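You operate a simulated robot arm through the tools that you are given. There is no shell and no other tool.

You are at the controls of a simulated robot arm. One attempt, no reset.

TASK
Warm the milk on the small ring till it steams, then tip it into the mug.
Fine: setting 1, don't let it boil, serve it still warm; ring off before you lift the pan; pan back on the pan rest; spill nothing, touch nothing hot.

The check looks at the end state, three seconds after you hand in, the way a careful person would. Anything else that was tipped, shoved, dropped, spilled or broken makes it a failure.

THE ROBOT
A 6-joint arm with a fingered hand, fixed in place. Base frame: the origin is at the foot of the arm, x ahead of it, y to its left, z up. Units: m, rad, N and s.
With the tool pointing down near the work surface it reaches from about 0.3 to 0.7 m from the base axis. Its first joint turns from -2.897 to 2.897 rad. Payload 4 kg.
Tool frame: the origin (TCP) lies between the finger pads and is the grasp point; the fingertips stand 0.022 m ahead of it; z points along the fingers, y is the line along which they close. Largest opening 0.112 m; the body of the gripper starts 0.06 m behind the TCP. The gripper is a hand of 4 fingers: y runs from the thumb to the fingers, the wrist lies at [0, 0, -0.218] in the tool frame, and closing takes about 1.5 s.
Orientation is told as [roll, pitch, yaw] about the base's x, y, z axes, in that order, counted from this pose: with the fingers straight down and closing along the base's y, the tool's x points along the base's -x, its y along +y and its z along -z.

THE INTERFACE
- The arm moves only by the tool move_arm. Its argument "targets" is a list of rows, each a list of 6 numbers: the shift along the base's x, y, z in m, then the turn, a rotation vector about the base's x, y, z in rad. In form: [[dx, dy, dz, ax, ay, az], ...]. A call has 1 to 20 rows; each row is the pose to reach, as a shift and turn from the pose commanded when the call began. "grip" is the finger opening in m, from 0 to 0.112, set as the call begins (left out, the last holds). Rows are played at 5 a second. More than 0.05 m and 0.15 rad between two rows, or a gripper value outside its range, and nothing of the call is played. Where a pose cannot be reached the arm comes as near as it can. A force on the tool above 40 N (or 10 N above the force at the start of the call, whichever is more), or a blocked arm, ends the call early, and 0.2 s more pass. Each finger travels about 0.045 m/s and halts on what it meets, pressing with about 30 N; the grip force reading is that of the motor and also rises with nothing between the fingers. The clock runs only during rows and for 0.2 s after the last one: add rows that repeat a pose to give the fingers time. It gives the time, the measured TCP pose, the force on the tool (base axes), the opening and the grip force at its end, in the units of the frame above (readings bear some noise), with the torque about the TCP (base axes, N m) and any sound that the robot's microphone picked up.
- Cameras (640 x 400 px; columns grow to the right, rows downward): "scene" is fixed at [0.2207, 0.6496, 1.5013]; the picture's right is [-0.98, -0.21, 0.00], its down [-0.17, 0.77, -0.61] and it looks along [0.13, -0.60, -0.79] (base axes); focal length 214 px, centre (320, 200). "wrist" rides on the gripper at [0.069, 0.004, -0.083] in the tool frame; the picture's right is [-0.06, 1.00, 0.00], its down [-0.77, -0.05, -0.64] and it looks along [-0.64, -0.04, 0.77] (tool axes); focal length 243 px, centre (320, 200). There is no depth. A picture from a camera that has moved, and an enlarged one, comes with that camera's place and axes in the base frame and with its lens.
- snapshot(camera): a new picture of that camera. No time passes.
- finger_targets(finger1, finger2, finger3, thumb_bend): sets how far each is bent, from 0 (flat) to 100 (curled in); at 30 the hand is open as for a grip, at 70 the pads meet at the TCP. One left out holds its place. A second passes; each finger stops where it meets its share of the squeeze, and holds until it gets a number again. A gripper value or a shape takes the hand back. It gives what a move gives, with no picture; readings hold the bend of each and the force on the fingers (four entries, about 0 where the hand has none), thumb and palm.
- set_grasp(shape): the hand has 4 fingers and takes this shape, open, in about a second: jaw (thumb against the fingers, like two jaws); tri (thumb and two fingers); tip (a fingertip pinch); poke (one finger out to press); point (the index stretched); flat (the hand flat); cup (the hand cupped); fist (a fist). The gripper value then closes the fingers along that shape, each until it touches; the sizes above hold for jaw. It gives what a move gives, with no picture.
- enlarge(camera, box): a new picture of the part [left, top, right, bottom] of that camera's present view, enlarged. No time passes.
- close_job(): hands the job in; it is judged then, once.

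Nothing tells you positions but the pictures and the camera data. Unless the task says otherwise, let go and move clear before handing in.

The tools are called after "Emit:" by a JSON object that holds its "op" and its "data". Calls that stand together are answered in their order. move_arm: Moves the arm, as the interface text tells. Its arguments: {"type":"object","properties":{"targets":{"type":"array","items":{"type":"array","items":{"type":"number"}}},"grip":{"type":"number"}},"required":["targets"]} The other tools are called the same way: set_grasp (shape) gives the hand a shape; finger_targets (finger1, finger2, finger3, thumb_bend) moves the fingers one by one; snapshot (camera) takes a picture; enlarge (camera, box) takes an enlarged picture of a part of a camera's view; close_job () hands the job in.

At the start:

```text
time_s: 0.0
tool_pos: [0.1591, 0.2849, 1.2869]
tool_rot: [0.001, -0.001, -0.001]
ft_force: [-1.1, -0.3, -0.4]
torque: [-0.01, -0.01, -0.04]
finger_gap: 0.1117
gripper_force: 0.1
shape: jaw
bend: [30.0, 30.0, 30.0, 30.0]
finger forces: [0.1, 0.0, 0.1, 0.0, 0.0, 0.1]
```

scene: 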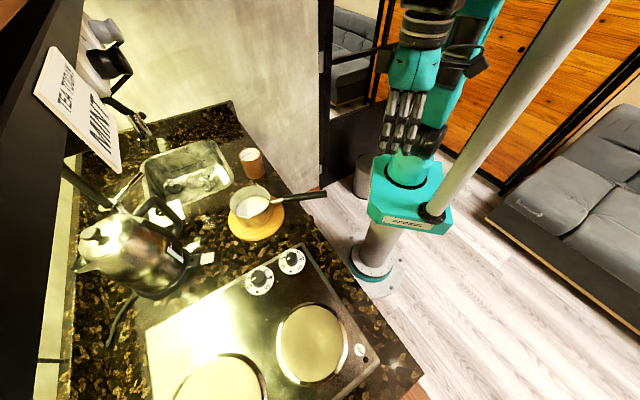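
wrist: 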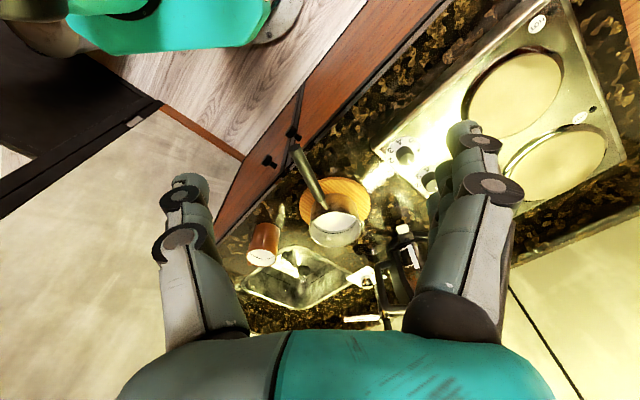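

I see a counter with a two-ring hob, a small pan of milk on a round wooden rest, a mug, a sink and a kettle. I'll look closer before moving anything.

Emit:
{"op": "enlarge", "data": {"camera": "scene", "box": [220, 230, 380, 400]}}

Emit:
{"op": "enlarge", "data": {"camera": "scene", "box": [140, 130, 340, 255]}}

Emit:
{"op": "enlarge", "data": {"camera": "wrist", "box": [220, 100, 460, 320]}}

Emit:
{"op": "enlarge", "data": {"camera": "wrist", "box": [360, 0, 640, 220]}}

Emit:
{"op": "enlarge", "data": {"camera": "scene", "box": [20, 0, 260, 200]}}

```text
2.35 times, centred on (300, 315) of scene
camera zoom: at [0.2207, 0.6496, 1.5013], right [-0.98, -0.21, 0.0], down [-0.17, 0.77, -0.61], along [0.13, -0.6, -0.79], focal length 505 px, centre (367, -71)
```

zoom: 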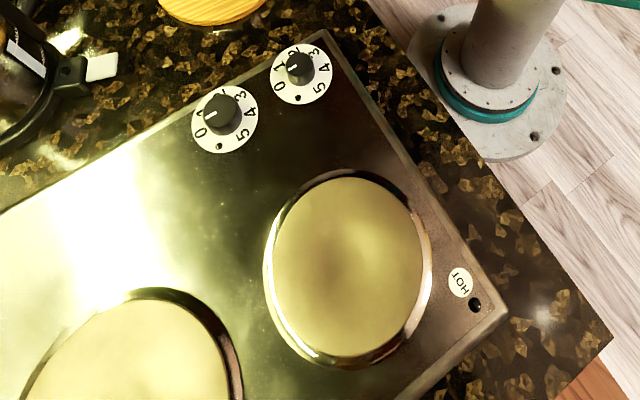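

```text
3.20 times, centred on (240, 192) of scene
camera zoom: at [0.2207, 0.6496, 1.5013], right [-0.98, -0.21, 0.0], down [-0.17, 0.77, -0.61], along [0.13, -0.6, -0.79], focal length 686 px, centre (576, 224)
```

zoom: 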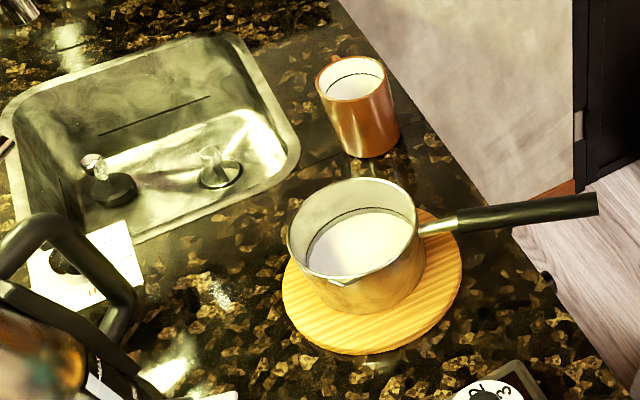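

```text
1.82 times, centred on (340, 210) of wrist
camera zoom: at [0.0913, 0.2884, 1.3706], right [0.06, 1.0, 0.0], down [0.77, -0.05, 0.64], along [0.64, -0.04, -0.77], focal length 441 px, centre (284, 182)
```

zoom: 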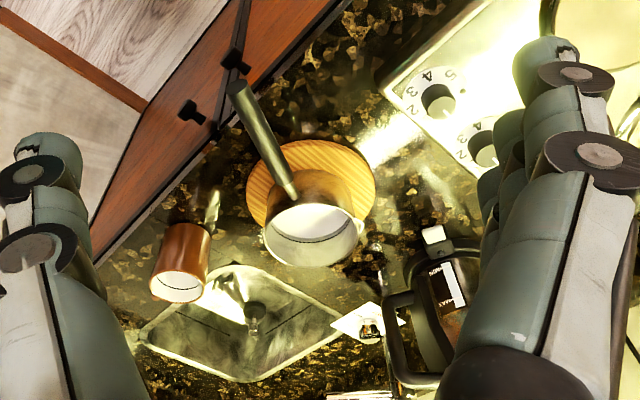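

```text
1.82 times, centred on (500, 110) of wrist
camera zoom: at [0.0913, 0.2884, 1.3706], right [0.06, 1.0, 0.0], down [0.77, -0.05, 0.64], along [0.64, -0.04, -0.77], focal length 441 px, centre (-7, 364)
```

zoom: 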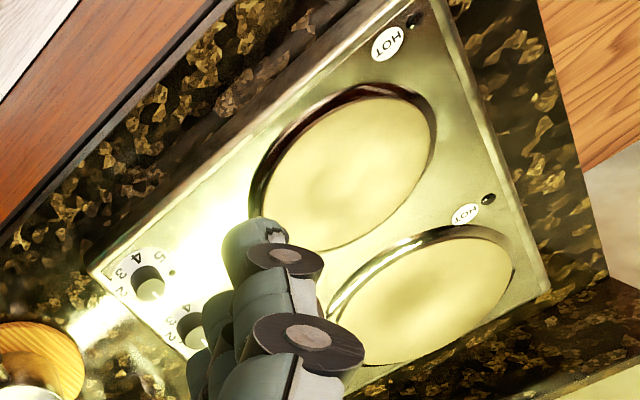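

```text
2.00 times, centred on (140, 100) of scene
camera zoom: at [0.2207, 0.6496, 1.5013], right [-0.98, -0.21, 0.0], down [-0.17, 0.77, -0.61], along [0.13, -0.6, -0.79], focal length 429 px, centre (680, 400)
```

zoom: 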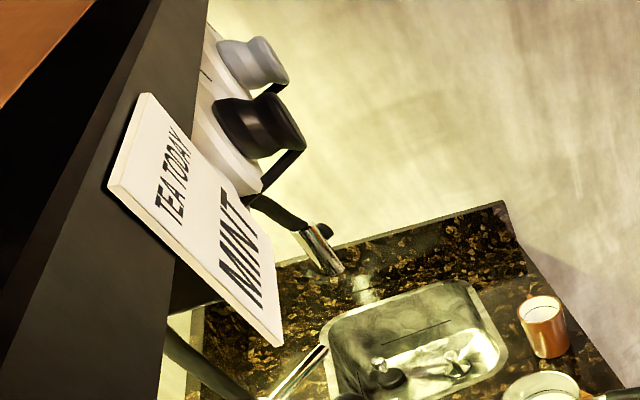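

The hob's nearer ring, at about (0.25, 0.62), looks like the small one. The pan rest is at about (0.50, 0.33), the mug at about (0.58, 0.13), and the counter top near z = 0.9. I'll move the wrist camera over the knobs to read them.

Emit:
{"op": "move_arm", "data": {"targets": [[0.0, 0.03, -0.02, 0, 0, 0], [0.0, 0.06, -0.04, 0, 0, 0], [0, 0.09, -0.06, 0, 0, 0], [0, 0.12, -0.08, 0, 0, 0], [0, 0.15, -0.1, 0, 0, 0], [0, 0.15, -0.1, 0, 0, 0]]}}

Emit:
{"op": "snapshot", "data": {"camera": "wrist"}}

Emit:
{"op": "snapshot", "data": {"camera": "scene"}}

```text
time_s: 1.4
tool_pos: [0.1601, 0.4343, 1.1888]
tool_rot: [0.001, 0.0, 0.001]
ft_force: [0.3, 0.2, -0.7]
torque: [0.02, 0.03, -0.02]
finger_gap: 0.1119
gripper_force: 0.1
shape: jaw
bend: [30.0, 30.0, 30.0, 30.0]
finger forces: [0.0, 0.1, 0.0, 0.1, 0.1, 0.0]
```

```text
taken
camera wrist: at [0.092, 0.4388, 1.2702], right [0.06, 1.0, 0.0], down [0.77, -0.05, 0.64], along [0.64, -0.04, -0.77], focal length 243 px, centre (320, 200)
```

wrist: 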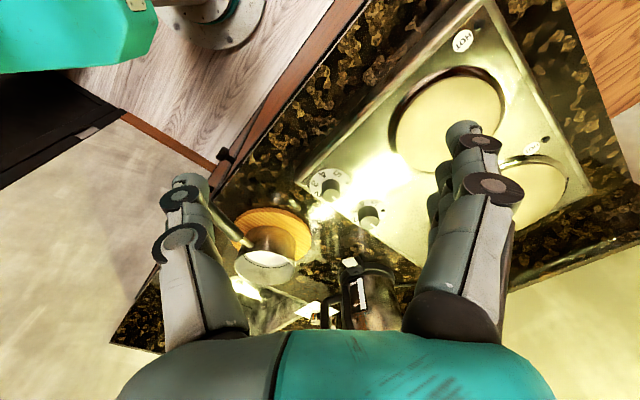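

```text
taken
```

scene: 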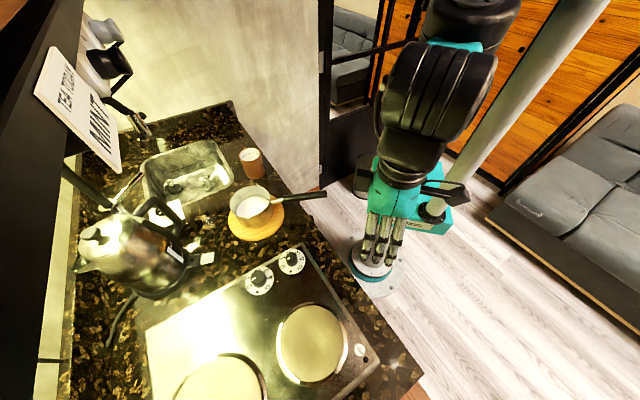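

The knobs are now in view between the fingers. I'll enlarge them, and compare the ring sizes.

Emit:
{"op": "enlarge", "data": {"camera": "wrist", "box": [280, 150, 400, 240]}}

Emit:
{"op": "enlarge", "data": {"camera": "scene", "box": [230, 235, 320, 310]}}

Emit:
{"op": "enlarge", "data": {"camera": "wrist", "box": [360, 0, 640, 220]}}

```text
4.44 times, centred on (340, 195) of wrist
camera zoom: at [0.092, 0.4388, 1.2702], right [0.06, 1.0, 0.0], down [0.77, -0.05, 0.64], along [0.64, -0.04, -0.77], focal length 1078 px, centre (231, 222)
```

zoom: 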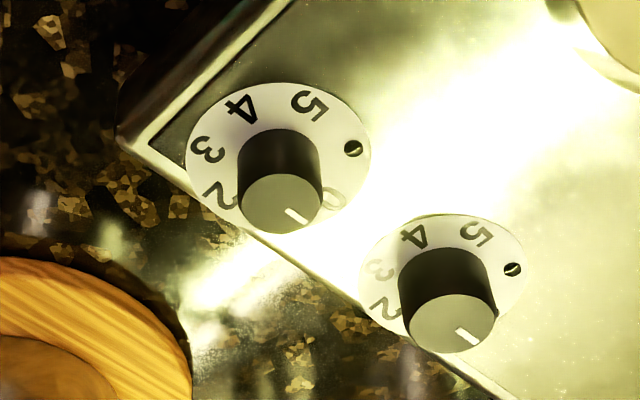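

```text
5.33 times, centred on (275, 272) of scene
camera zoom: at [0.2207, 0.6496, 1.5013], right [-0.98, -0.21, 0.0], down [-0.17, 0.77, -0.61], along [0.13, -0.6, -0.79], focal length 1144 px, centre (560, -187)
```

zoom: 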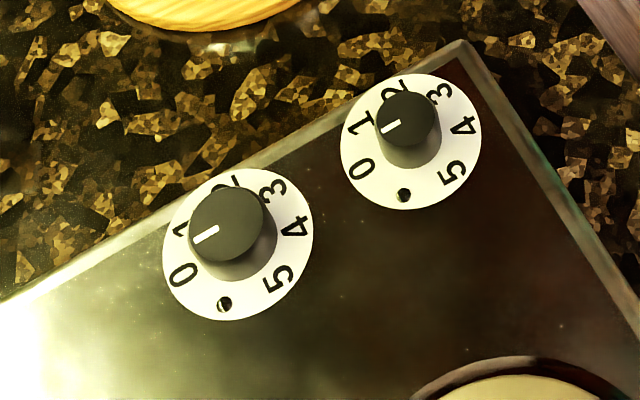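

```text
1.82 times, centred on (500, 110) of wrist
camera zoom: at [0.092, 0.4388, 1.2702], right [0.06, 1.0, 0.0], down [0.77, -0.05, 0.64], along [0.64, -0.04, -0.77], focal length 441 px, centre (-7, 364)
```

zoom: 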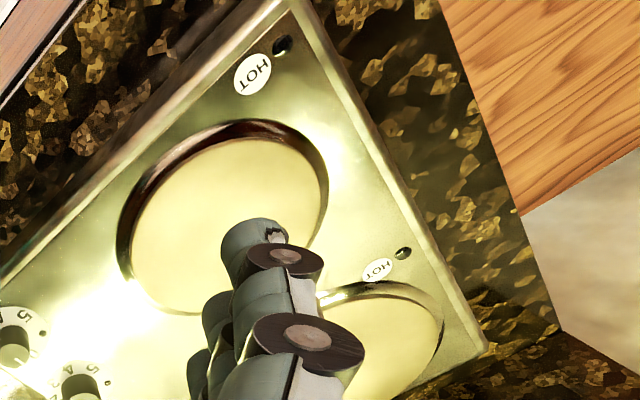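

Both knobs point at 0 and turn clockwise (seen from above) towards 1, about 49° per step. The nearer ring measures about 0.16 m against 0.19 m for the far one, so it is the small one. I'll go closer to read any marks that show which knob belongs to which ring.

Emit:
{"op": "move_arm", "data": {"targets": [[0.02, 0.01, -0.03, 0, 0, 0], [0.04, 0.01, -0.06, 0, 0, 0], [0.05, 0.01, -0.09, 0, 0, 0], [0.06, 0.01, -0.11, 0, 0, 0], [0.06, 0.01, -0.11, 0, 0, 0]]}}

Emit:
{"op": "snapshot", "data": {"camera": "wrist"}}

Emit:
{"op": "enlarge", "data": {"camera": "wrist", "box": [230, 130, 430, 255]}}

```text
time_s: 2.6
tool_pos: [0.22, 0.4445, 1.0792]
tool_rot: [0.0, 0.001, 0.0]
ft_force: [0.6, 0.5, -0.5]
torque: [0.03, 0.02, 0.01]
finger_gap: 0.1119
gripper_force: 0.1
shape: jaw
bend: [30.0, 30.0, 30.0, 30.0]
finger forces: [0.0, 0.1, 0.0, 0.0, 0.0, 0.0]
```

```text
taken
camera wrist: at [0.1511, 0.4477, 1.1614], right [0.06, 1.0, 0.0], down [0.77, -0.05, 0.64], along [0.64, -0.04, -0.77], focal length 243 px, centre (320, 200)
```

wrist: 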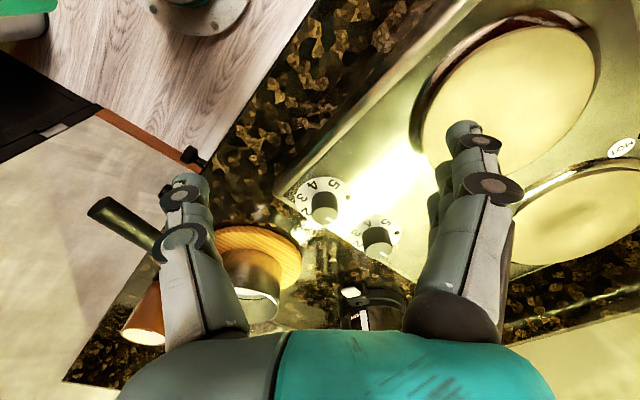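

```text
3.20 times, centred on (330, 192) of wrist
camera zoom: at [0.1511, 0.4477, 1.1614], right [0.06, 1.0, 0.0], down [0.77, -0.05, 0.64], along [0.64, -0.04, -0.77], focal length 776 px, centre (288, 224)
```

zoom: 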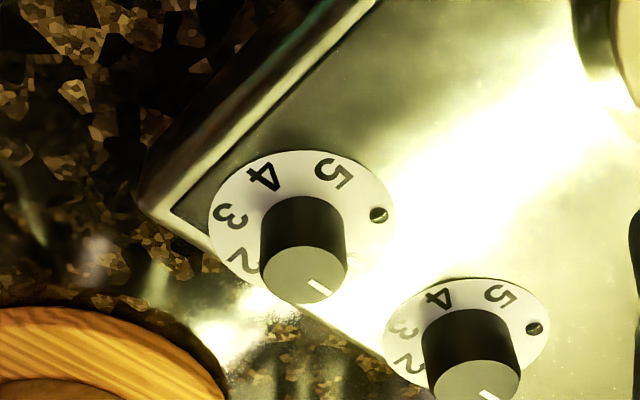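

Knob K1 stands at about (0.345, 0.442) with its top at z ≈ 0.957, and the hob surface is at about 0.933. There are no ring symbols, so the front knob should serve the front ring, and I'll check that with the lamps. Next I'll look at the pan handle from above, turned to line up with it.

Emit:
{"op": "move_arm", "data": {"targets": [[0.0, -0.02, 0.03, 0, 0, 0.06], [0.0, -0.05, 0.06, 0, 0, 0.12], [0.0, -0.09, 0.08, 0, 0, 0.18], [0.0, -0.13, 0.1, 0, 0, 0.24], [0.0, -0.165, 0.1, 0, 0, 0.3], [0.0, -0.2, 0.1, 0, 0, 0.37], [0.0, -0.2, 0.1, 0, 0, 0.37]]}}

Emit:
{"op": "snapshot", "data": {"camera": "wrist"}}

Emit:
{"op": "enlarge", "data": {"camera": "scene", "box": [215, 165, 345, 250]}}

```text
time_s: 4.2
tool_pos: [0.2207, 0.2448, 1.1759]
tool_rot: [0.0, -0.001, 0.372]
ft_force: [0.1, -0.4, 0.5]
torque: [0.01, 0.01, -0.03]
finger_gap: 0.112
gripper_force: 0.0
shape: jaw
bend: [30.0, 30.0, 30.0, 30.0]
finger forces: [0.0, 0.1, 0.0, 0.0, 0.1, 0.1]
```

```text
taken
camera wrist: at [0.1548, 0.2233, 1.26], right [-0.3, 0.95, 0.0], down [0.73, 0.23, 0.64], along [0.61, 0.19, -0.77], focal length 243 px, centre (320, 200)
```

wrist: 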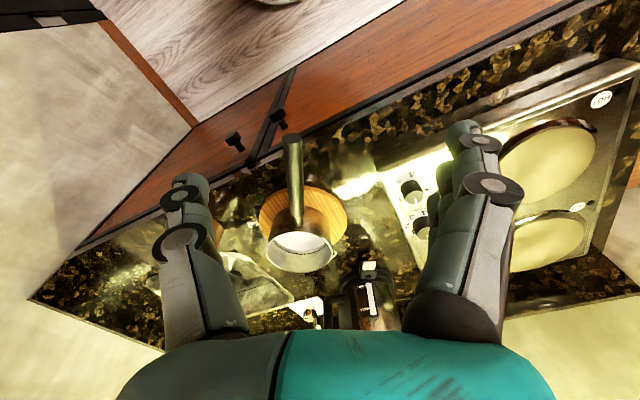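

```text
4.71 times, centred on (280, 208) of scene
camera zoom: at [0.2207, 0.6496, 1.5013], right [-0.98, -0.21, 0.0], down [-0.17, 0.77, -0.61], along [0.13, -0.6, -0.79], focal length 1009 px, centre (508, 165)
```

zoom: 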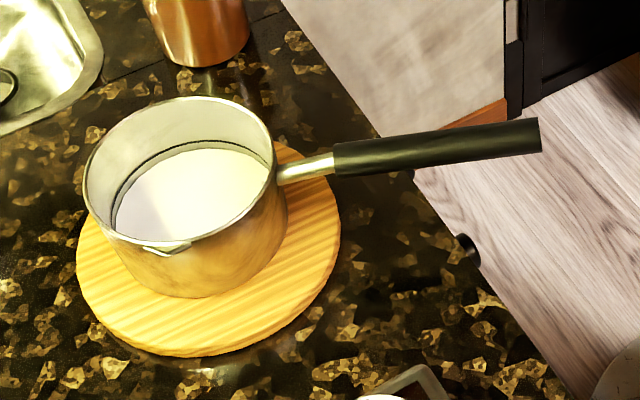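

The handle ends at about (0.29, 0.23, 0.985) and runs towards the pan centre at about (0.518, 0.297), so it points roughly 16° off the x-axis. I'll hover over the middle of the black grip and check the alignment.

Emit:
{"op": "move_arm", "data": {"targets": [[0.03, 0.001, -0.01, 0, 0, -0.02], [0.06, 0.002, -0.025, 0, 0, -0.04], [0.09, 0.003, -0.045, 0, 0, -0.06], [0.11, 0.004, -0.06, 0, 0, -0.08], [0.129, 0.004, -0.076, 0, 0, -0.082], [0.129, 0.004, -0.076, 0, 0, -0.082]]}}

Emit:
{"op": "snapshot", "data": {"camera": "wrist"}}

Emit:
{"op": "snapshot", "data": {"camera": "scene"}}

```text
time_s: 5.6
tool_pos: [0.3495, 0.2477, 1.1012]
tool_rot: [0.001, -0.001, 0.289]
ft_force: [0.4, -0.6, -0.2]
torque: [0.0, -0.02, 0.02]
finger_gap: 0.1117
gripper_force: 0.1
shape: jaw
bend: [30.0, 30.0, 30.0, 30.0]
finger forces: [0.0, 0.0, 0.0, 0.1, 0.0, 0.1]
```

```text
taken
camera wrist: at [0.2821, 0.233, 1.1847], right [-0.22, 0.97, 0.0], down [0.75, 0.17, 0.64], along [0.63, 0.14, -0.77], focal length 243 px, centre (320, 200)
```

wrist: 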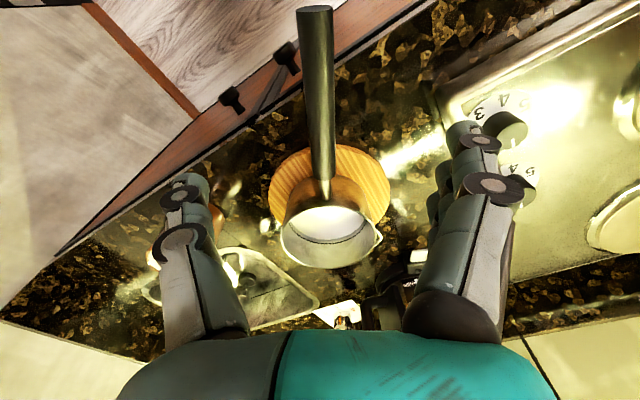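

```text
taken
```

scene: 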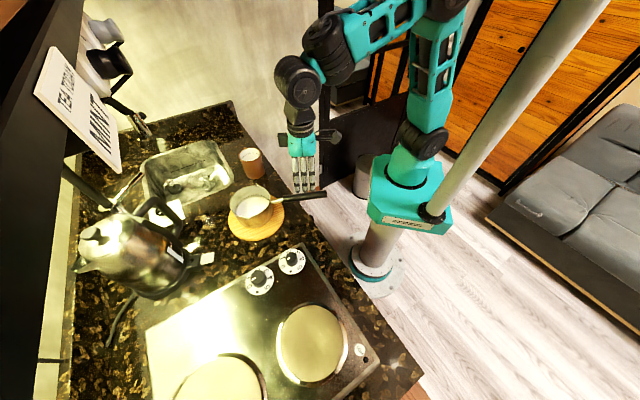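

The hand lines up with the handle to within a millimetre or so. I'll descend so the handle sits at the grasp point, then check before closing.

Emit:
{"op": "move_arm", "data": {"targets": [[0.002, 0.001, -0.025, 0, 0, -0.005], [0.003, 0.001, -0.05, 0, 0, -0.005], [0.003, 0.001, -0.075, 0, 0, -0.005], [0.003, 0.001, -0.095, 0, 0, -0.005], [0.003, 0.001, -0.11, 0, 0, -0.005], [0.003, 0.001, -0.118, 0, 0, -0.005], [0.003, 0.001, -0.118, 0, 0, -0.005]]}}

Emit:
{"op": "snapshot", "data": {"camera": "wrist"}}

Emit:
{"op": "enlarge", "data": {"camera": "scene", "box": [215, 130, 375, 250]}}

```text
time_s: 7.2
tool_pos: [0.3527, 0.2496, 0.9828]
tool_rot: [-0.002, 0.0, 0.282]
ft_force: [1.4, 0.5, 0.1]
torque: [0.01, 0.0, 0.0]
finger_gap: 0.1121
gripper_force: 0.1
shape: jaw
bend: [30.0, 30.0, 30.0, 30.0]
finger forces: [0.1, 0.0, 0.0, 0.0, 0.0, 0.0]
```

```text
taken
camera wrist: at [0.285, 0.2345, 1.0662], right [-0.22, 0.98, 0.0], down [0.75, 0.17, 0.64], along [0.63, 0.14, -0.77], focal length 243 px, centre (320, 200)
```

wrist: 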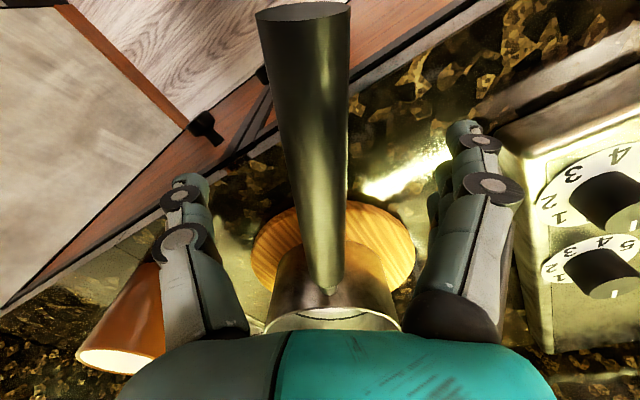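

```text
3.33 times, centred on (295, 190) of scene
camera zoom: at [0.2207, 0.6496, 1.5013], right [-0.98, -0.21, 0.0], down [-0.17, 0.77, -0.61], along [0.13, -0.6, -0.79], focal length 715 px, centre (403, 233)
```

zoom: 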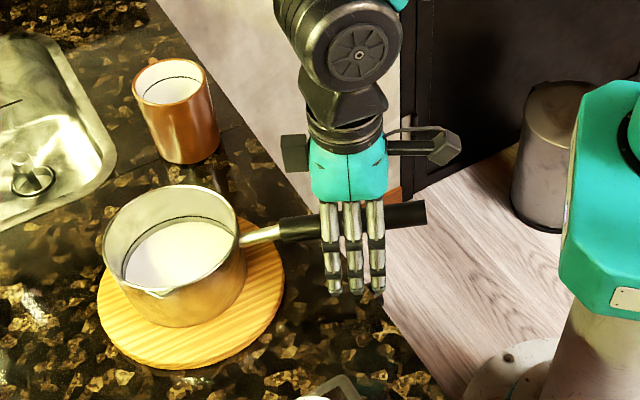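

The fingers straddle the handle cleanly. Closing the grip now.

Emit:
{"op": "move_arm", "data": {"targets": [[0, 0, 0, 0, 0, 0], [0, 0, 0, 0, 0, 0], [0, 0, 0, 0, 0, 0], [0, 0, 0, 0, 0, 0], [0, 0, 0, 0, 0, 0], [0, 0, 0, 0, 0, 0], [0, 0, 0, 0, 0, 0], [0, 0, 0, 0, 0, 0], [0, 0, 0, 0, 0, 0], [0, 0, 0, 0, 0, 0]], "grip": 0.0}}

Emit:
{"op": "snapshot", "data": {"camera": "wrist"}}

Emit:
{"op": "enlarge", "data": {"camera": "scene", "box": [215, 130, 375, 250]}}

```text
time_s: 9.4
tool_pos: [0.3519, 0.251, 0.9825]
tool_rot: [0.0, 0.0, 0.281]
ft_force: [1.5, 0.4, -2.6]
torque: [0.01, 0.1, -0.05]
finger_gap: 0.0024
gripper_force: 30.0
shape: jaw
bend: [71.0, 71.0, 72.0, 75.0]
finger forces: [7.8, 0.0, 6.0, 0.0, 22.3, 0.0]
```

```text
taken
camera wrist: at [0.2851, 0.2345, 1.0664], right [-0.22, 0.98, 0.0], down [0.75, 0.17, 0.64], along [0.63, 0.14, -0.77], focal length 243 px, centre (320, 200)
```

wrist: 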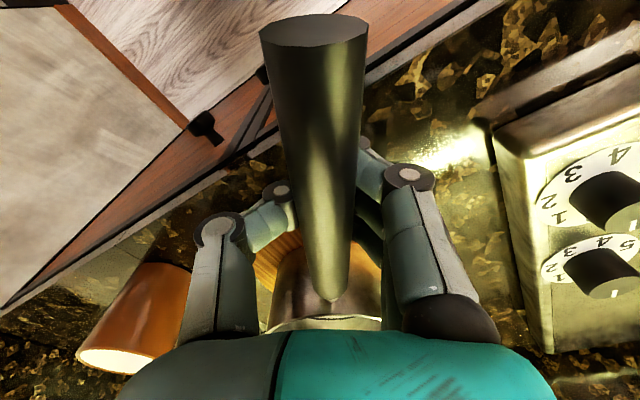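

```text
3.33 times, centred on (295, 190) of scene
camera zoom: at [0.2207, 0.6496, 1.5013], right [-0.98, -0.21, 0.0], down [-0.17, 0.77, -0.61], along [0.13, -0.6, -0.79], focal length 715 px, centre (403, 233)
```

zoom: 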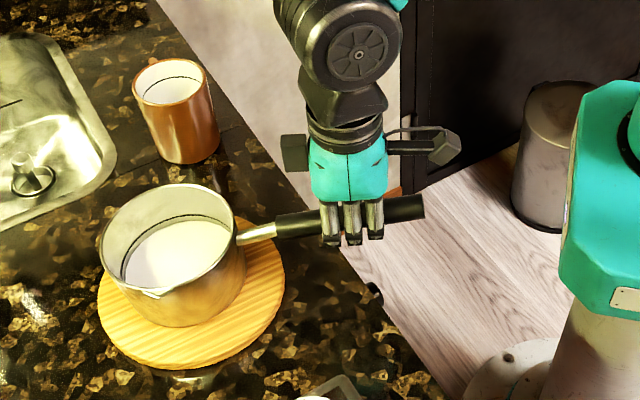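

The fingers closed just under the handle (gap nearly zero), so the handle sits a bit higher than I took it to be, at about z = 0.994. I'll open, raise the hand about 11 mm and grip again.

Emit:
{"op": "move_arm", "data": {"targets": [[0, 0, 0, 0, 0, 0], [0, 0, 0, 0, 0, 0], [0, 0, 0, 0, 0, 0], [0, 0, 0, 0, 0, 0], [0, 0, 0, 0, 0, 0], [0, 0, 0, 0, 0, 0], [0, 0, 0, 0, 0, 0], [0, 0, 0, 0, 0, 0]], "grip": 0.09}}

Emit:
{"op": "snapshot", "data": {"camera": "wrist"}}

Emit:
{"op": "enlarge", "data": {"camera": "scene", "box": [215, 130, 375, 250]}}

```text
time_s: 11.2
tool_pos: [0.3521, 0.2504, 0.9836]
tool_rot: [0.0, 0.001, 0.283]
ft_force: [0.5, 0.5, -0.6]
torque: [-0.03, 0.03, 0.02]
finger_gap: 0.09
gripper_force: 0.1
shape: jaw
bend: [59.0, 59.0, 59.0, 55.0]
finger forces: [0.0, 0.1, 0.0, 0.0, 0.0, 0.0]
```

```text
taken
camera wrist: at [0.285, 0.2345, 1.0665], right [-0.22, 0.98, 0.0], down [0.75, 0.17, 0.64], along [0.63, 0.14, -0.77], focal length 243 px, centre (320, 200)
```

wrist: 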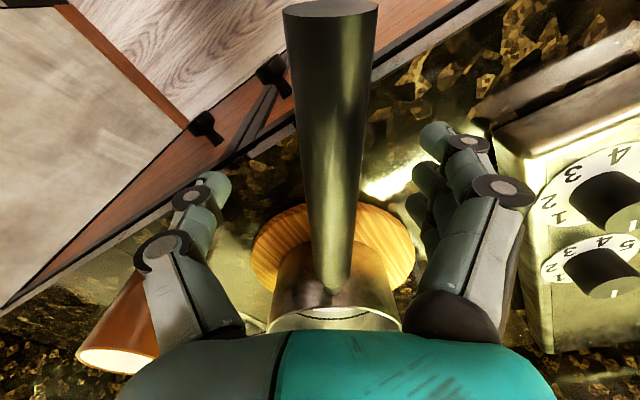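

```text
3.33 times, centred on (295, 190) of scene
camera zoom: at [0.2207, 0.6496, 1.5013], right [-0.98, -0.21, 0.0], down [-0.17, 0.77, -0.61], along [0.13, -0.6, -0.79], focal length 715 px, centre (403, 233)
```

zoom: 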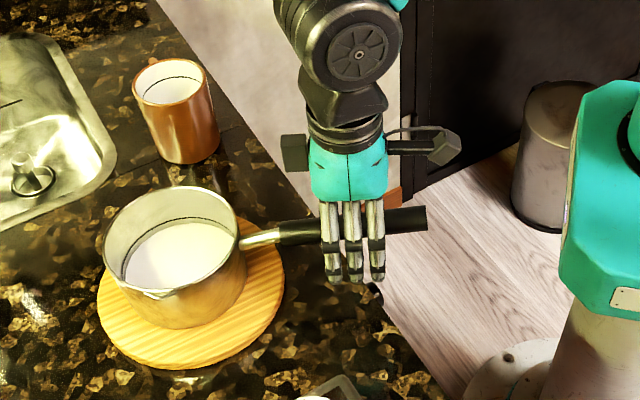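

The pan turned a degree or so but is still squarely on its rest. I'll re-centre (about 4 mm left, 11 mm up) and close again.

Emit:
{"op": "move_arm", "data": {"targets": [[0, 0.002, 0.006, 0, 0, -0.008], [-0.001, 0.004, 0.0115, 0, 0, -0.012], [-0.001, 0.004, 0.0115, 0, 0, -0.012]]}}

Emit:
{"op": "move_arm", "data": {"targets": [[0, 0, 0, 0, 0, 0], [0, 0, 0, 0, 0, 0], [0, 0, 0, 0, 0, 0], [0, 0, 0, 0, 0, 0], [0, 0, 0, 0, 0, 0], [0, 0, 0, 0, 0, 0], [0, 0, 0, 0, 0, 0], [0, 0, 0, 0, 0, 0], [0, 0, 0, 0, 0, 0], [0, 0, 0, 0, 0, 0]], "grip": 0.0}}

Emit:
{"op": "snapshot", "data": {"camera": "wrist"}}

Emit:
{"op": "enlarge", "data": {"camera": "scene", "box": [215, 130, 375, 250]}}

```text
time_s: 12.0
tool_pos: [0.3528, 0.254, 0.9946]
tool_rot: [0.001, 0.001, 0.27]
ft_force: [0.4, 0.1, 0.6]
torque: [-0.03, 0.0, 0.01]
finger_gap: 0.0899
gripper_force: 0.0
shape: jaw
bend: [59.0, 59.0, 59.0, 55.0]
finger forces: [0.1, 0.0, 0.0, 0.0, 0.0, 0.1]
```

```text
time_s: 14.2
tool_pos: [0.352, 0.2534, 0.9952]
tool_rot: [0.001, 0.001, 0.271]
ft_force: [-0.1, 0.8, 0.2]
torque: [0.01, 0.0, 0.04]
finger_gap: 0.0182
gripper_force: 30.2
shape: jaw
bend: [72.0, 73.0, 73.0, 70.0]
finger forces: [8.9, 9.1, 9.0, 0.0, 26.9, 0.0]
```

```text
taken
camera wrist: at [0.2838, 0.2389, 1.078], right [-0.21, 0.98, 0.0], down [0.75, 0.16, 0.64], along [0.63, 0.13, -0.77], focal length 243 px, centre (320, 200)
```

wrist: 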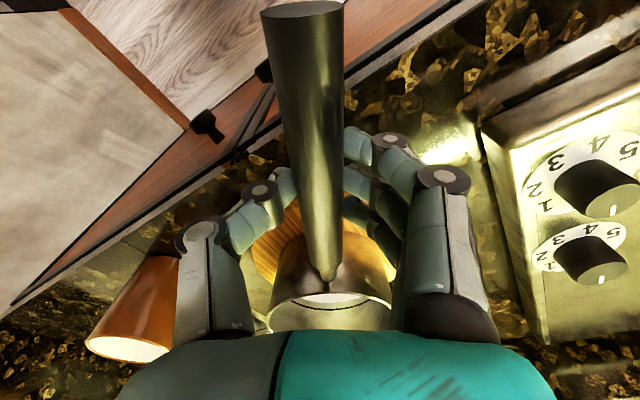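

```text
3.33 times, centred on (295, 190) of scene
camera zoom: at [0.2207, 0.6496, 1.5013], right [-0.98, -0.21, 0.0], down [-0.17, 0.77, -0.61], along [0.13, -0.6, -0.79], focal length 715 px, centre (403, 233)
```

zoom: 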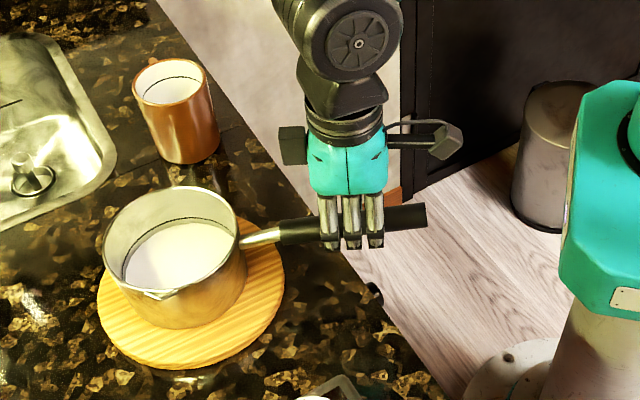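

All fingers now hold the handle (gap 18 mm, balanced forces). I'll lift slowly a little and check that the pan stays level.

Emit:
{"op": "move_arm", "data": {"targets": [[0, 0, 0.004, 0, 0, 0], [0, 0, 0.01, 0, 0, 0], [0, 0, 0.018, 0, 0, 0], [0, 0, 0.026, 0, 0, 0], [0, 0, 0.03, 0, 0, 0], [0, 0, 0.03, 0, 0, 0]]}}

Emit:
{"op": "snapshot", "data": {"camera": "wrist"}}

Emit:
{"op": "enlarge", "data": {"camera": "scene", "box": [215, 130, 375, 250]}}

```text
time_s: 15.6
tool_pos: [0.3517, 0.2536, 1.0245]
tool_rot: [0.001, 0.001, 0.27]
ft_force: [0.0, 0.4, -2.7]
torque: [-0.07, 0.16, 0.02]
finger_gap: 0.0179
gripper_force: 30.0
shape: jaw
bend: [73.0, 73.0, 72.0, 70.0]
finger forces: [8.2, 9.2, 7.4, 0.0, 27.1, 0.1]
```

```text
taken
camera wrist: at [0.2839, 0.2386, 1.1079], right [-0.21, 0.98, 0.0], down [0.75, 0.16, 0.64], along [0.63, 0.13, -0.77], focal length 243 px, centre (320, 200)
```

wrist: 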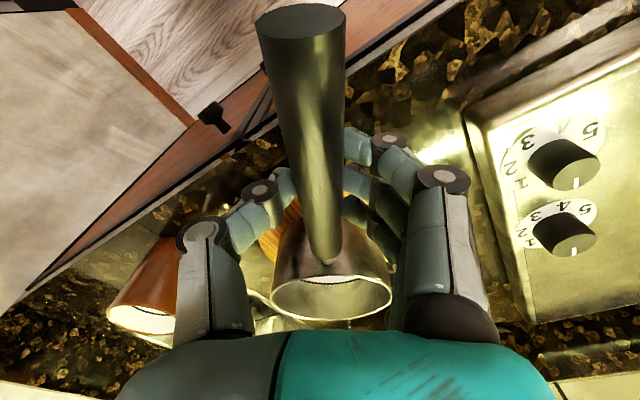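

```text
3.33 times, centred on (295, 190) of scene
camera zoom: at [0.2207, 0.6496, 1.5013], right [-0.98, -0.21, 0.0], down [-0.17, 0.77, -0.61], along [0.13, -0.6, -0.79], focal length 715 px, centre (403, 233)
```

zoom: 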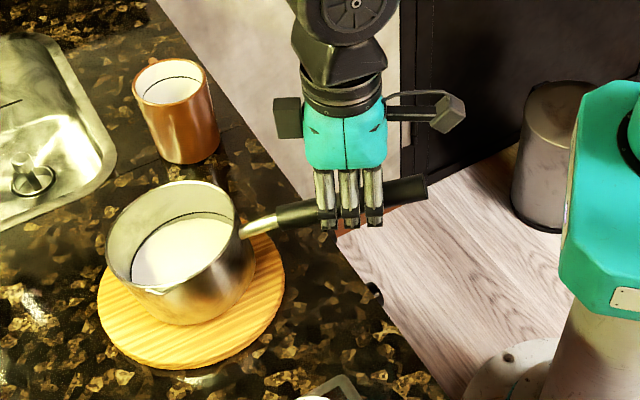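

The pan rotates in this pinch: its nose is still on the rest, so a straight-down pinch can't hold it level. I'll set it back down gently and release it, then look for a grip that uses the palm.

Emit:
{"op": "move_arm", "data": {"targets": [[0, 0, -0.006, 0, 0, 0], [0, 0, -0.012, 0, 0, 0], [0, 0, -0.018, 0, 0, 0], [0, 0, -0.024, 0, 0, 0], [0, 0, -0.029, 0, 0, 0], [0, 0, -0.029, 0, 0, 0]]}}

Emit:
{"op": "move_arm", "data": {"targets": [[0, 0, 0, 0, 0, 0], [0, 0, 0, 0, 0, 0], [0, 0, 0, 0, 0, 0], [0, 0, 0, 0, 0, 0], [0, 0, 0, 0, 0, 0], [0, 0, 0, 0, 0, 0], [0, 0, 0, 0, 0, 0]], "grip": 0.1}}

Emit:
{"op": "enlarge", "data": {"camera": "scene", "box": [215, 130, 375, 250]}}

Emit:
{"op": "snapshot", "data": {"camera": "wrist"}}

```text
time_s: 17.0
tool_pos: [0.3521, 0.2535, 0.9961]
tool_rot: [-0.001, 0.0, 0.27]
ft_force: [-1.7, 0.1, -1.5]
torque: [0.01, -0.08, 0.02]
finger_gap: 0.0182
gripper_force: 30.2
shape: jaw
bend: [73.0, 73.0, 73.0, 70.0]
finger forces: [9.0, 9.0, 10.7, 0.1, 27.9, 0.0]
```

```text
time_s: 18.6
tool_pos: [0.3515, 0.2546, 0.9954]
tool_rot: [0.001, 0.0, 0.27]
ft_force: [0.1, 0.0, -0.3]
torque: [0.0, -0.02, -0.03]
finger_gap: 0.0998
gripper_force: 0.0
shape: jaw
bend: [49.0, 49.0, 49.0, 11.0]
finger forces: [0.0, 0.0, 0.0, 0.0, 0.0, 0.0]
```

```text
3.33 times, centred on (295, 190) of scene
camera zoom: at [0.2207, 0.6496, 1.5013], right [-0.98, -0.21, 0.0], down [-0.17, 0.77, -0.61], along [0.13, -0.6, -0.79], focal length 715 px, centre (403, 233)
```

zoom: 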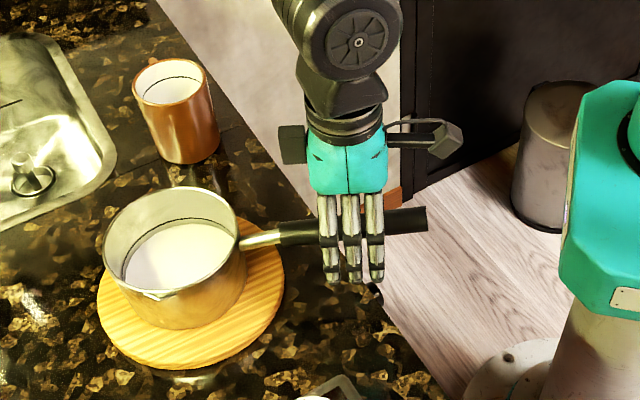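

```text
taken
camera wrist: at [0.284, 0.2387, 1.0789], right [-0.21, 0.98, 0.0], down [0.75, 0.16, 0.64], along [0.63, 0.13, -0.77], focal length 243 px, centre (320, 200)
```

wrist: 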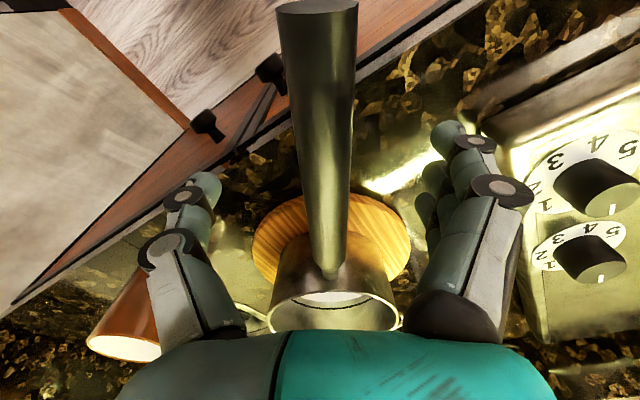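

The pan is back squarely on its rest. I'll go up clear of it and try how the fingers curl, to see whether a palm (power) grip around the handle is possible.

Emit:
{"op": "move_arm", "data": {"targets": [[0, 0, 0.03, 0, 0, 0], [0, 0, 0.06, 0, 0, 0], [0, 0, 0.09, 0, 0, 0], [0, 0, 0.12, 0, 0, 0], [0, 0, 0.14, 0, 0, 0]]}}

Emit:
{"op": "finger_targets", "data": {"finger1": 100, "finger2": 100, "finger3": 100, "thumb_bend": 30}}

Emit:
{"op": "snapshot", "data": {"camera": "wrist"}}

Emit:
{"op": "enlarge", "data": {"camera": "scene", "box": [235, 80, 395, 200]}}

Emit:
{"op": "finger_targets", "data": {"finger1": 30, "finger2": 30, "finger3": 30, "thumb_bend": 100}}

Emit:
{"op": "snapshot", "data": {"camera": "wrist"}}

```text
time_s: 19.8
tool_pos: [0.3505, 0.254, 1.1371]
tool_rot: [0.0, 0.0, 0.27]
ft_force: [-0.5, 0.9, -0.5]
torque: [-0.03, -0.01, 0.01]
finger_gap: 0.0999
gripper_force: 0.0
shape: jaw
bend: [49.0, 49.0, 49.0, 11.0]
finger forces: [0.0, 0.1, 0.0, 0.0, 0.0, 0.0]
```

```text
time_s: 20.8
tool_pos: [0.3527, 0.2536, 1.1359]
tool_rot: [0.001, 0.0, 0.27]
ft_force: [-0.6, 0.0, 0.4]
torque: [0.02, -0.02, -0.01]
finger_gap: 0.0488
gripper_force: 0.1
shape: fingers
bend: [100.0, 100.0, 100.0, 30.0]
finger forces: [0.0, 0.1, 0.0, 0.0, 0.0, 0.1]
```

```text
taken
camera wrist: at [0.2833, 0.2388, 1.2184], right [-0.21, 0.98, 0.0], down [0.75, 0.16, 0.64], along [0.63, 0.13, -0.77], focal length 243 px, centre (320, 200)
```

wrist: 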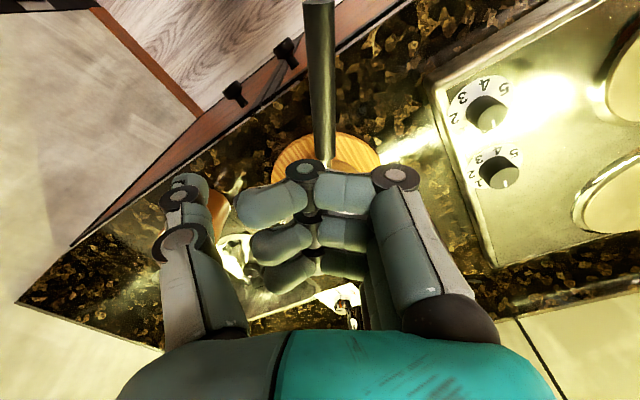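

```text
3.33 times, centred on (315, 140) of scene
camera zoom: at [0.2207, 0.6496, 1.5013], right [-0.98, -0.21, 0.0], down [-0.17, 0.77, -0.61], along [0.13, -0.6, -0.79], focal length 715 px, centre (337, 400)
```

zoom: 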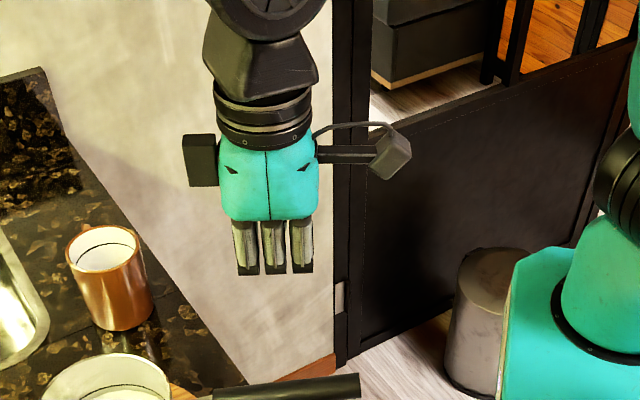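

```text
time_s: 21.8
tool_pos: [0.3518, 0.2542, 1.1346]
tool_rot: [0.0, 0.0, 0.271]
ft_force: [0.4, 0.6, 0.4]
torque: [0.01, -0.01, 0.01]
finger_gap: 0.0412
gripper_force: 0.0
shape: fingers
bend: [30.0, 30.0, 30.0, 100.0]
finger forces: [0.1, 0.0, 0.1, 0.0, 0.0, 0.1]
```

```text
taken
camera wrist: at [0.2833, 0.2388, 1.2184], right [-0.21, 0.98, 0.0], down [0.75, 0.16, 0.64], along [0.63, 0.13, -0.77], focal length 243 px, centre (320, 200)
```

wrist: 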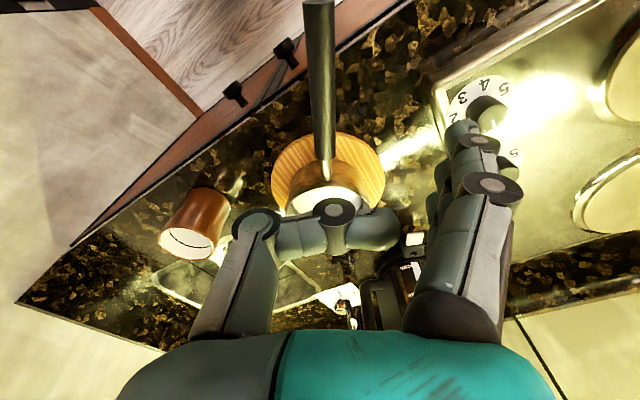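

The curled fingers form a hook across the palm. I'll look at the fist and cup shapes too, since a wrap-around grip would resist the pan's weight better.

Emit:
{"op": "set_grasp", "data": {"shape": "fist"}}

Emit:
{"op": "snapshot", "data": {"camera": "wrist"}}

Emit:
{"op": "move_arm", "data": {"targets": [[0, 0, 0, 0, 0, 0], [0, 0, 0, 0, 0, 0], [0, 0, 0, 0, 0, 0], [0, 0, 0, 0, 0, 0], [0, 0, 0, 0, 0, 0], [0, 0, 0, 0, 0, 0], [0, 0, 0, 0, 0, 0]], "grip": 0.0}}

Emit:
{"op": "snapshot", "data": {"camera": "wrist"}}

Emit:
{"op": "set_grasp", "data": {"shape": "cup"}}

Emit:
{"op": "snapshot", "data": {"camera": "wrist"}}

Emit:
{"op": "move_arm", "data": {"targets": [[0, 0, 0, 0, 0, 0], [0, 0, 0, 0, 0, 0], [0, 0, 0, 0, 0, 0], [0, 0, 0, 0, 0, 0], [0, 0, 0, 0, 0, 0], [0, 0, 0, 0, 0, 0], [0, 0, 0, 0, 0, 0]], "grip": 0.0}}

Emit:
{"op": "snapshot", "data": {"camera": "wrist"}}

```text
time_s: 22.7
tool_pos: [0.3504, 0.2541, 1.1355]
tool_rot: [0.0, -0.001, 0.27]
ft_force: [0.1, 0.1, -0.3]
torque: [0.01, -0.03, -0.03]
finger_gap: 0.0003
gripper_force: 0.1
shape: fist
bend: [100.0, 78.0, 99.0, 80.0]
finger forces: [0.0, 0.0, 0.1, 0.1, 0.0, 0.0]
```

```text
taken
camera wrist: at [0.2833, 0.2388, 1.2184], right [-0.21, 0.98, 0.0], down [0.75, 0.16, 0.64], along [0.63, 0.13, -0.77], focal length 243 px, centre (320, 200)
```

wrist: 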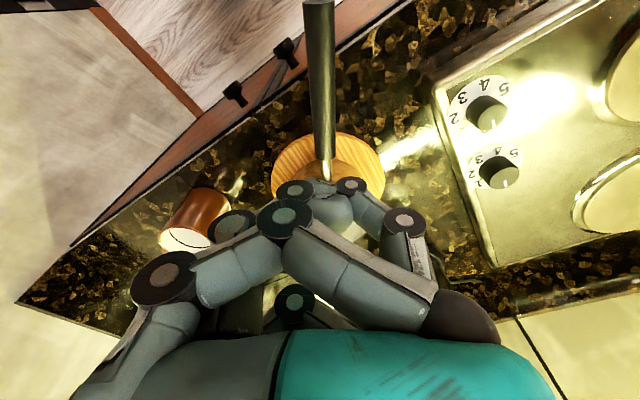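

```text
time_s: 24.3
tool_pos: [0.3507, 0.2549, 1.1362]
tool_rot: [0.0, 0.0, 0.271]
ft_force: [-0.6, -0.4, -0.2]
torque: [-0.01, -0.03, 0.0]
finger_gap: 0.0
gripper_force: 0.1
shape: fist
bend: [99.0, 78.0, 99.0, 79.0]
finger forces: [0.1, 0.1, 0.0, 0.0, 0.0, 0.0]
```

```text
taken
camera wrist: at [0.2833, 0.2388, 1.2184], right [-0.21, 0.98, 0.0], down [0.75, 0.16, 0.64], along [0.63, 0.13, -0.77], focal length 243 px, centre (320, 200)
```

wrist: 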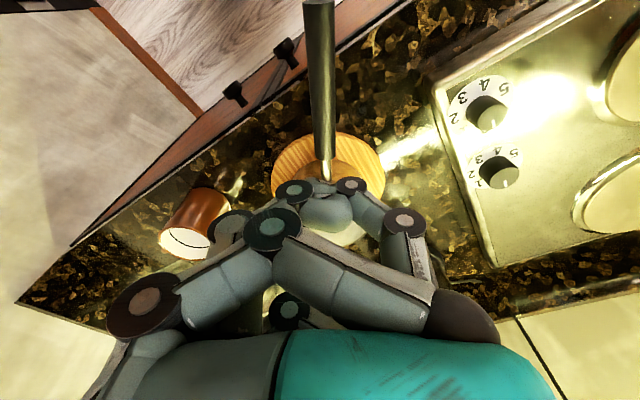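

```text
time_s: 25.2
tool_pos: [0.3514, 0.254, 1.1359]
tool_rot: [0.0, 0.0, 0.269]
ft_force: [-0.5, -0.6, 0.4]
torque: [0.01, 0.0, -0.03]
finger_gap: 0.0595
gripper_force: 0.1
shape: cup
bend: [4.0, 0.0, 4.0, 29.0]
finger forces: [0.1, 0.0, 0.0, 0.0, 0.0, 0.0]
```

```text
taken
camera wrist: at [0.2833, 0.2388, 1.2184], right [-0.21, 0.98, 0.0], down [0.75, 0.16, 0.64], along [0.63, 0.13, -0.77], focal length 243 px, centre (320, 200)
```

wrist: 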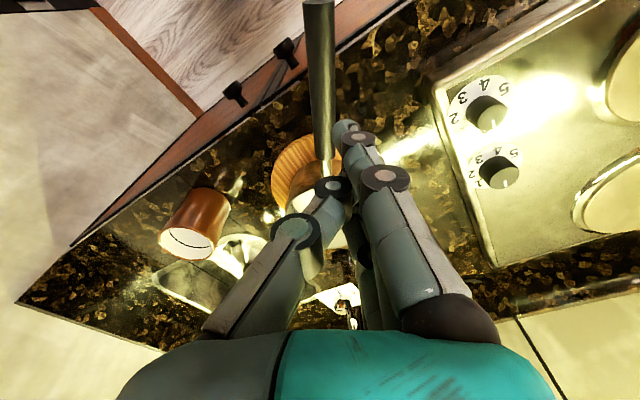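

```text
time_s: 26.8
tool_pos: [0.3508, 0.2543, 1.1362]
tool_rot: [0.0, 0.002, 0.272]
ft_force: [0.0, 0.5, -1.3]
torque: [0.0, 0.0, 0.0]
finger_gap: 0.0002
gripper_force: 30.0
shape: cup
bend: [78.0, 0.0, 78.0, 26.0]
finger forces: [0.0, 0.0, 0.1, 0.0, 0.1, 0.0]
```

```text
taken
camera wrist: at [0.2833, 0.2388, 1.2184], right [-0.21, 0.98, 0.0], down [0.75, 0.16, 0.64], along [0.63, 0.13, -0.77], focal length 243 px, centre (320, 200)
```

wrist: 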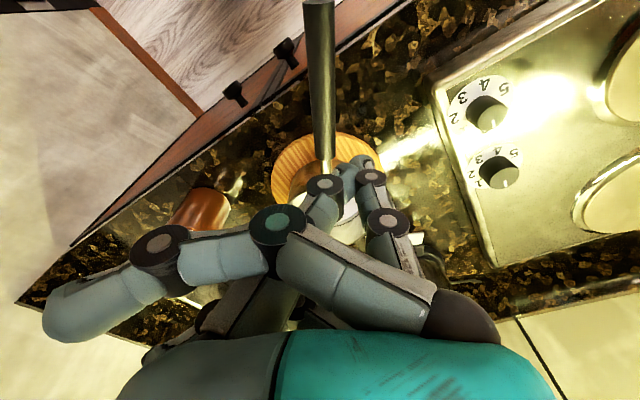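

None of the ready shapes wraps the handle as it stands, but a palm-on-handle hook should work, with the thumb and fingers curled under the handle and the palm bearing on it from above. I'll open to jaw and look at the handle line again.

Emit:
{"op": "set_grasp", "data": {"shape": "jaw"}}

Emit:
{"op": "snapshot", "data": {"camera": "wrist"}}

Emit:
{"op": "enlarge", "data": {"camera": "scene", "box": [215, 165, 345, 250]}}

```text
time_s: 27.7
tool_pos: [0.3497, 0.2533, 1.1359]
tool_rot: [-0.001, -0.001, 0.27]
ft_force: [0.0, -1.1, 0.1]
torque: [0.02, 0.02, 0.0]
finger_gap: 0.1119
gripper_force: 0.1
shape: jaw
bend: [30.0, 30.0, 30.0, 30.0]
finger forces: [0.0, 0.0, 0.0, 0.0, 0.1, 0.0]
```

```text
taken
camera wrist: at [0.2833, 0.2388, 1.2184], right [-0.21, 0.98, 0.0], down [0.75, 0.16, 0.64], along [0.63, 0.13, -0.77], focal length 243 px, centre (320, 200)
```

wrist: 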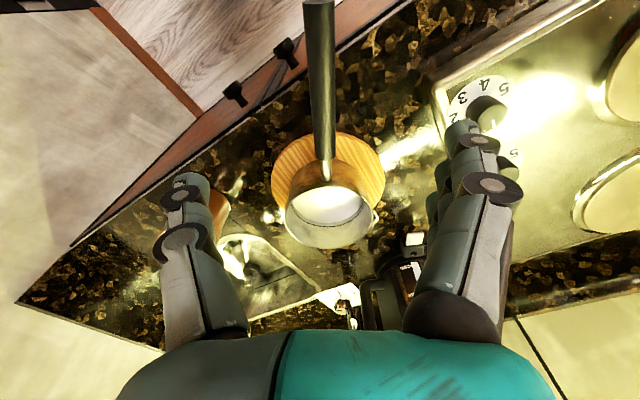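

```text
4.71 times, centred on (280, 208) of scene
camera zoom: at [0.2207, 0.6496, 1.5013], right [-0.98, -0.21, 0.0], down [-0.17, 0.77, -0.61], along [0.13, -0.6, -0.79], focal length 1009 px, centre (508, 165)
```

zoom: 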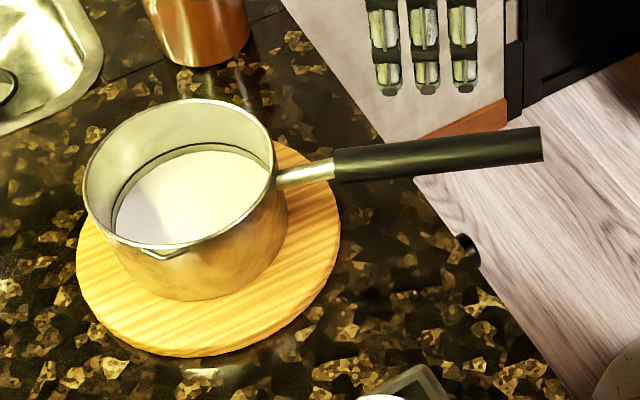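

The handle line is unchanged (15.5°), and its black part starts at about (0.415, 0.271). I'll tilt the hand 15° back towards the base and come down with the open fingers around the handle, palm still about 15 mm above it.

Emit:
{"op": "move_arm", "data": {"targets": [[0.016, 0.0045, -0.02, 0.0348, -0.1253, 0], [0.032, 0.0085, -0.04, 0.0695, -0.2505, 0], [0.032, 0.0085, -0.07, 0.0695, -0.2505, 0], [0.032, 0.0085, -0.1, 0.0695, -0.2505, 0], [0.032, 0.0085, -0.125, 0.0695, -0.2505, 0], [0.032, 0.0085, -0.145, 0.0695, -0.2505, 0], [0.032, 0.0085, -0.16, 0.0695, -0.2505, 0], [0.032, 0.0085, -0.171, 0.0695, -0.2505, 0], [0.032, 0.0085, -0.171, 0.0695, -0.2505, 0]]}}

Emit:
{"op": "snapshot", "data": {"camera": "wrist"}}

Emit:
{"op": "enlarge", "data": {"camera": "scene", "box": [215, 130, 375, 250]}}

```text
time_s: 29.7
tool_pos: [0.3841, 0.2616, 0.9644]
tool_rot: [0.001, -0.259, 0.269]
ft_force: [-0.6, 0.3, -0.8]
torque: [0.0, -0.03, -0.03]
finger_gap: 0.112
gripper_force: 0.1
shape: jaw
bend: [30.0, 30.0, 30.0, 30.0]
finger forces: [0.1, 0.0, 0.0, 0.0, 0.0, 0.0]
```

```text
taken
camera wrist: at [0.2977, 0.2422, 1.0265], right [-0.21, 0.98, 0.02], down [0.57, 0.11, 0.82], along [0.8, 0.18, -0.58], focal length 243 px, centre (320, 200)
```

wrist: 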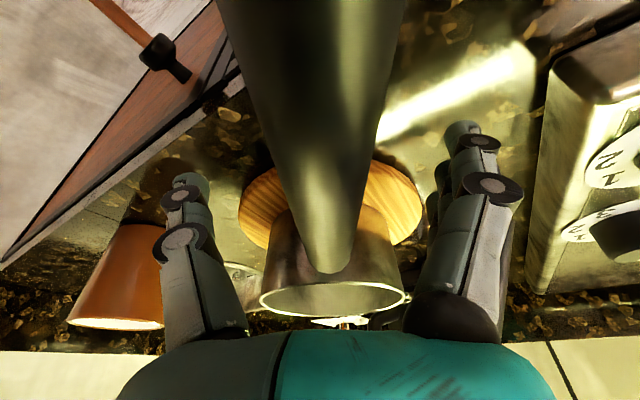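

```text
3.33 times, centred on (295, 190) of scene
camera zoom: at [0.2207, 0.6496, 1.5013], right [-0.98, -0.21, 0.0], down [-0.17, 0.77, -0.61], along [0.13, -0.6, -0.79], focal length 715 px, centre (403, 233)
```

zoom: 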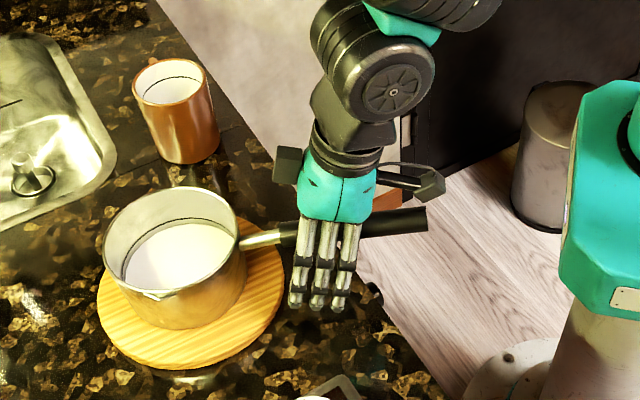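

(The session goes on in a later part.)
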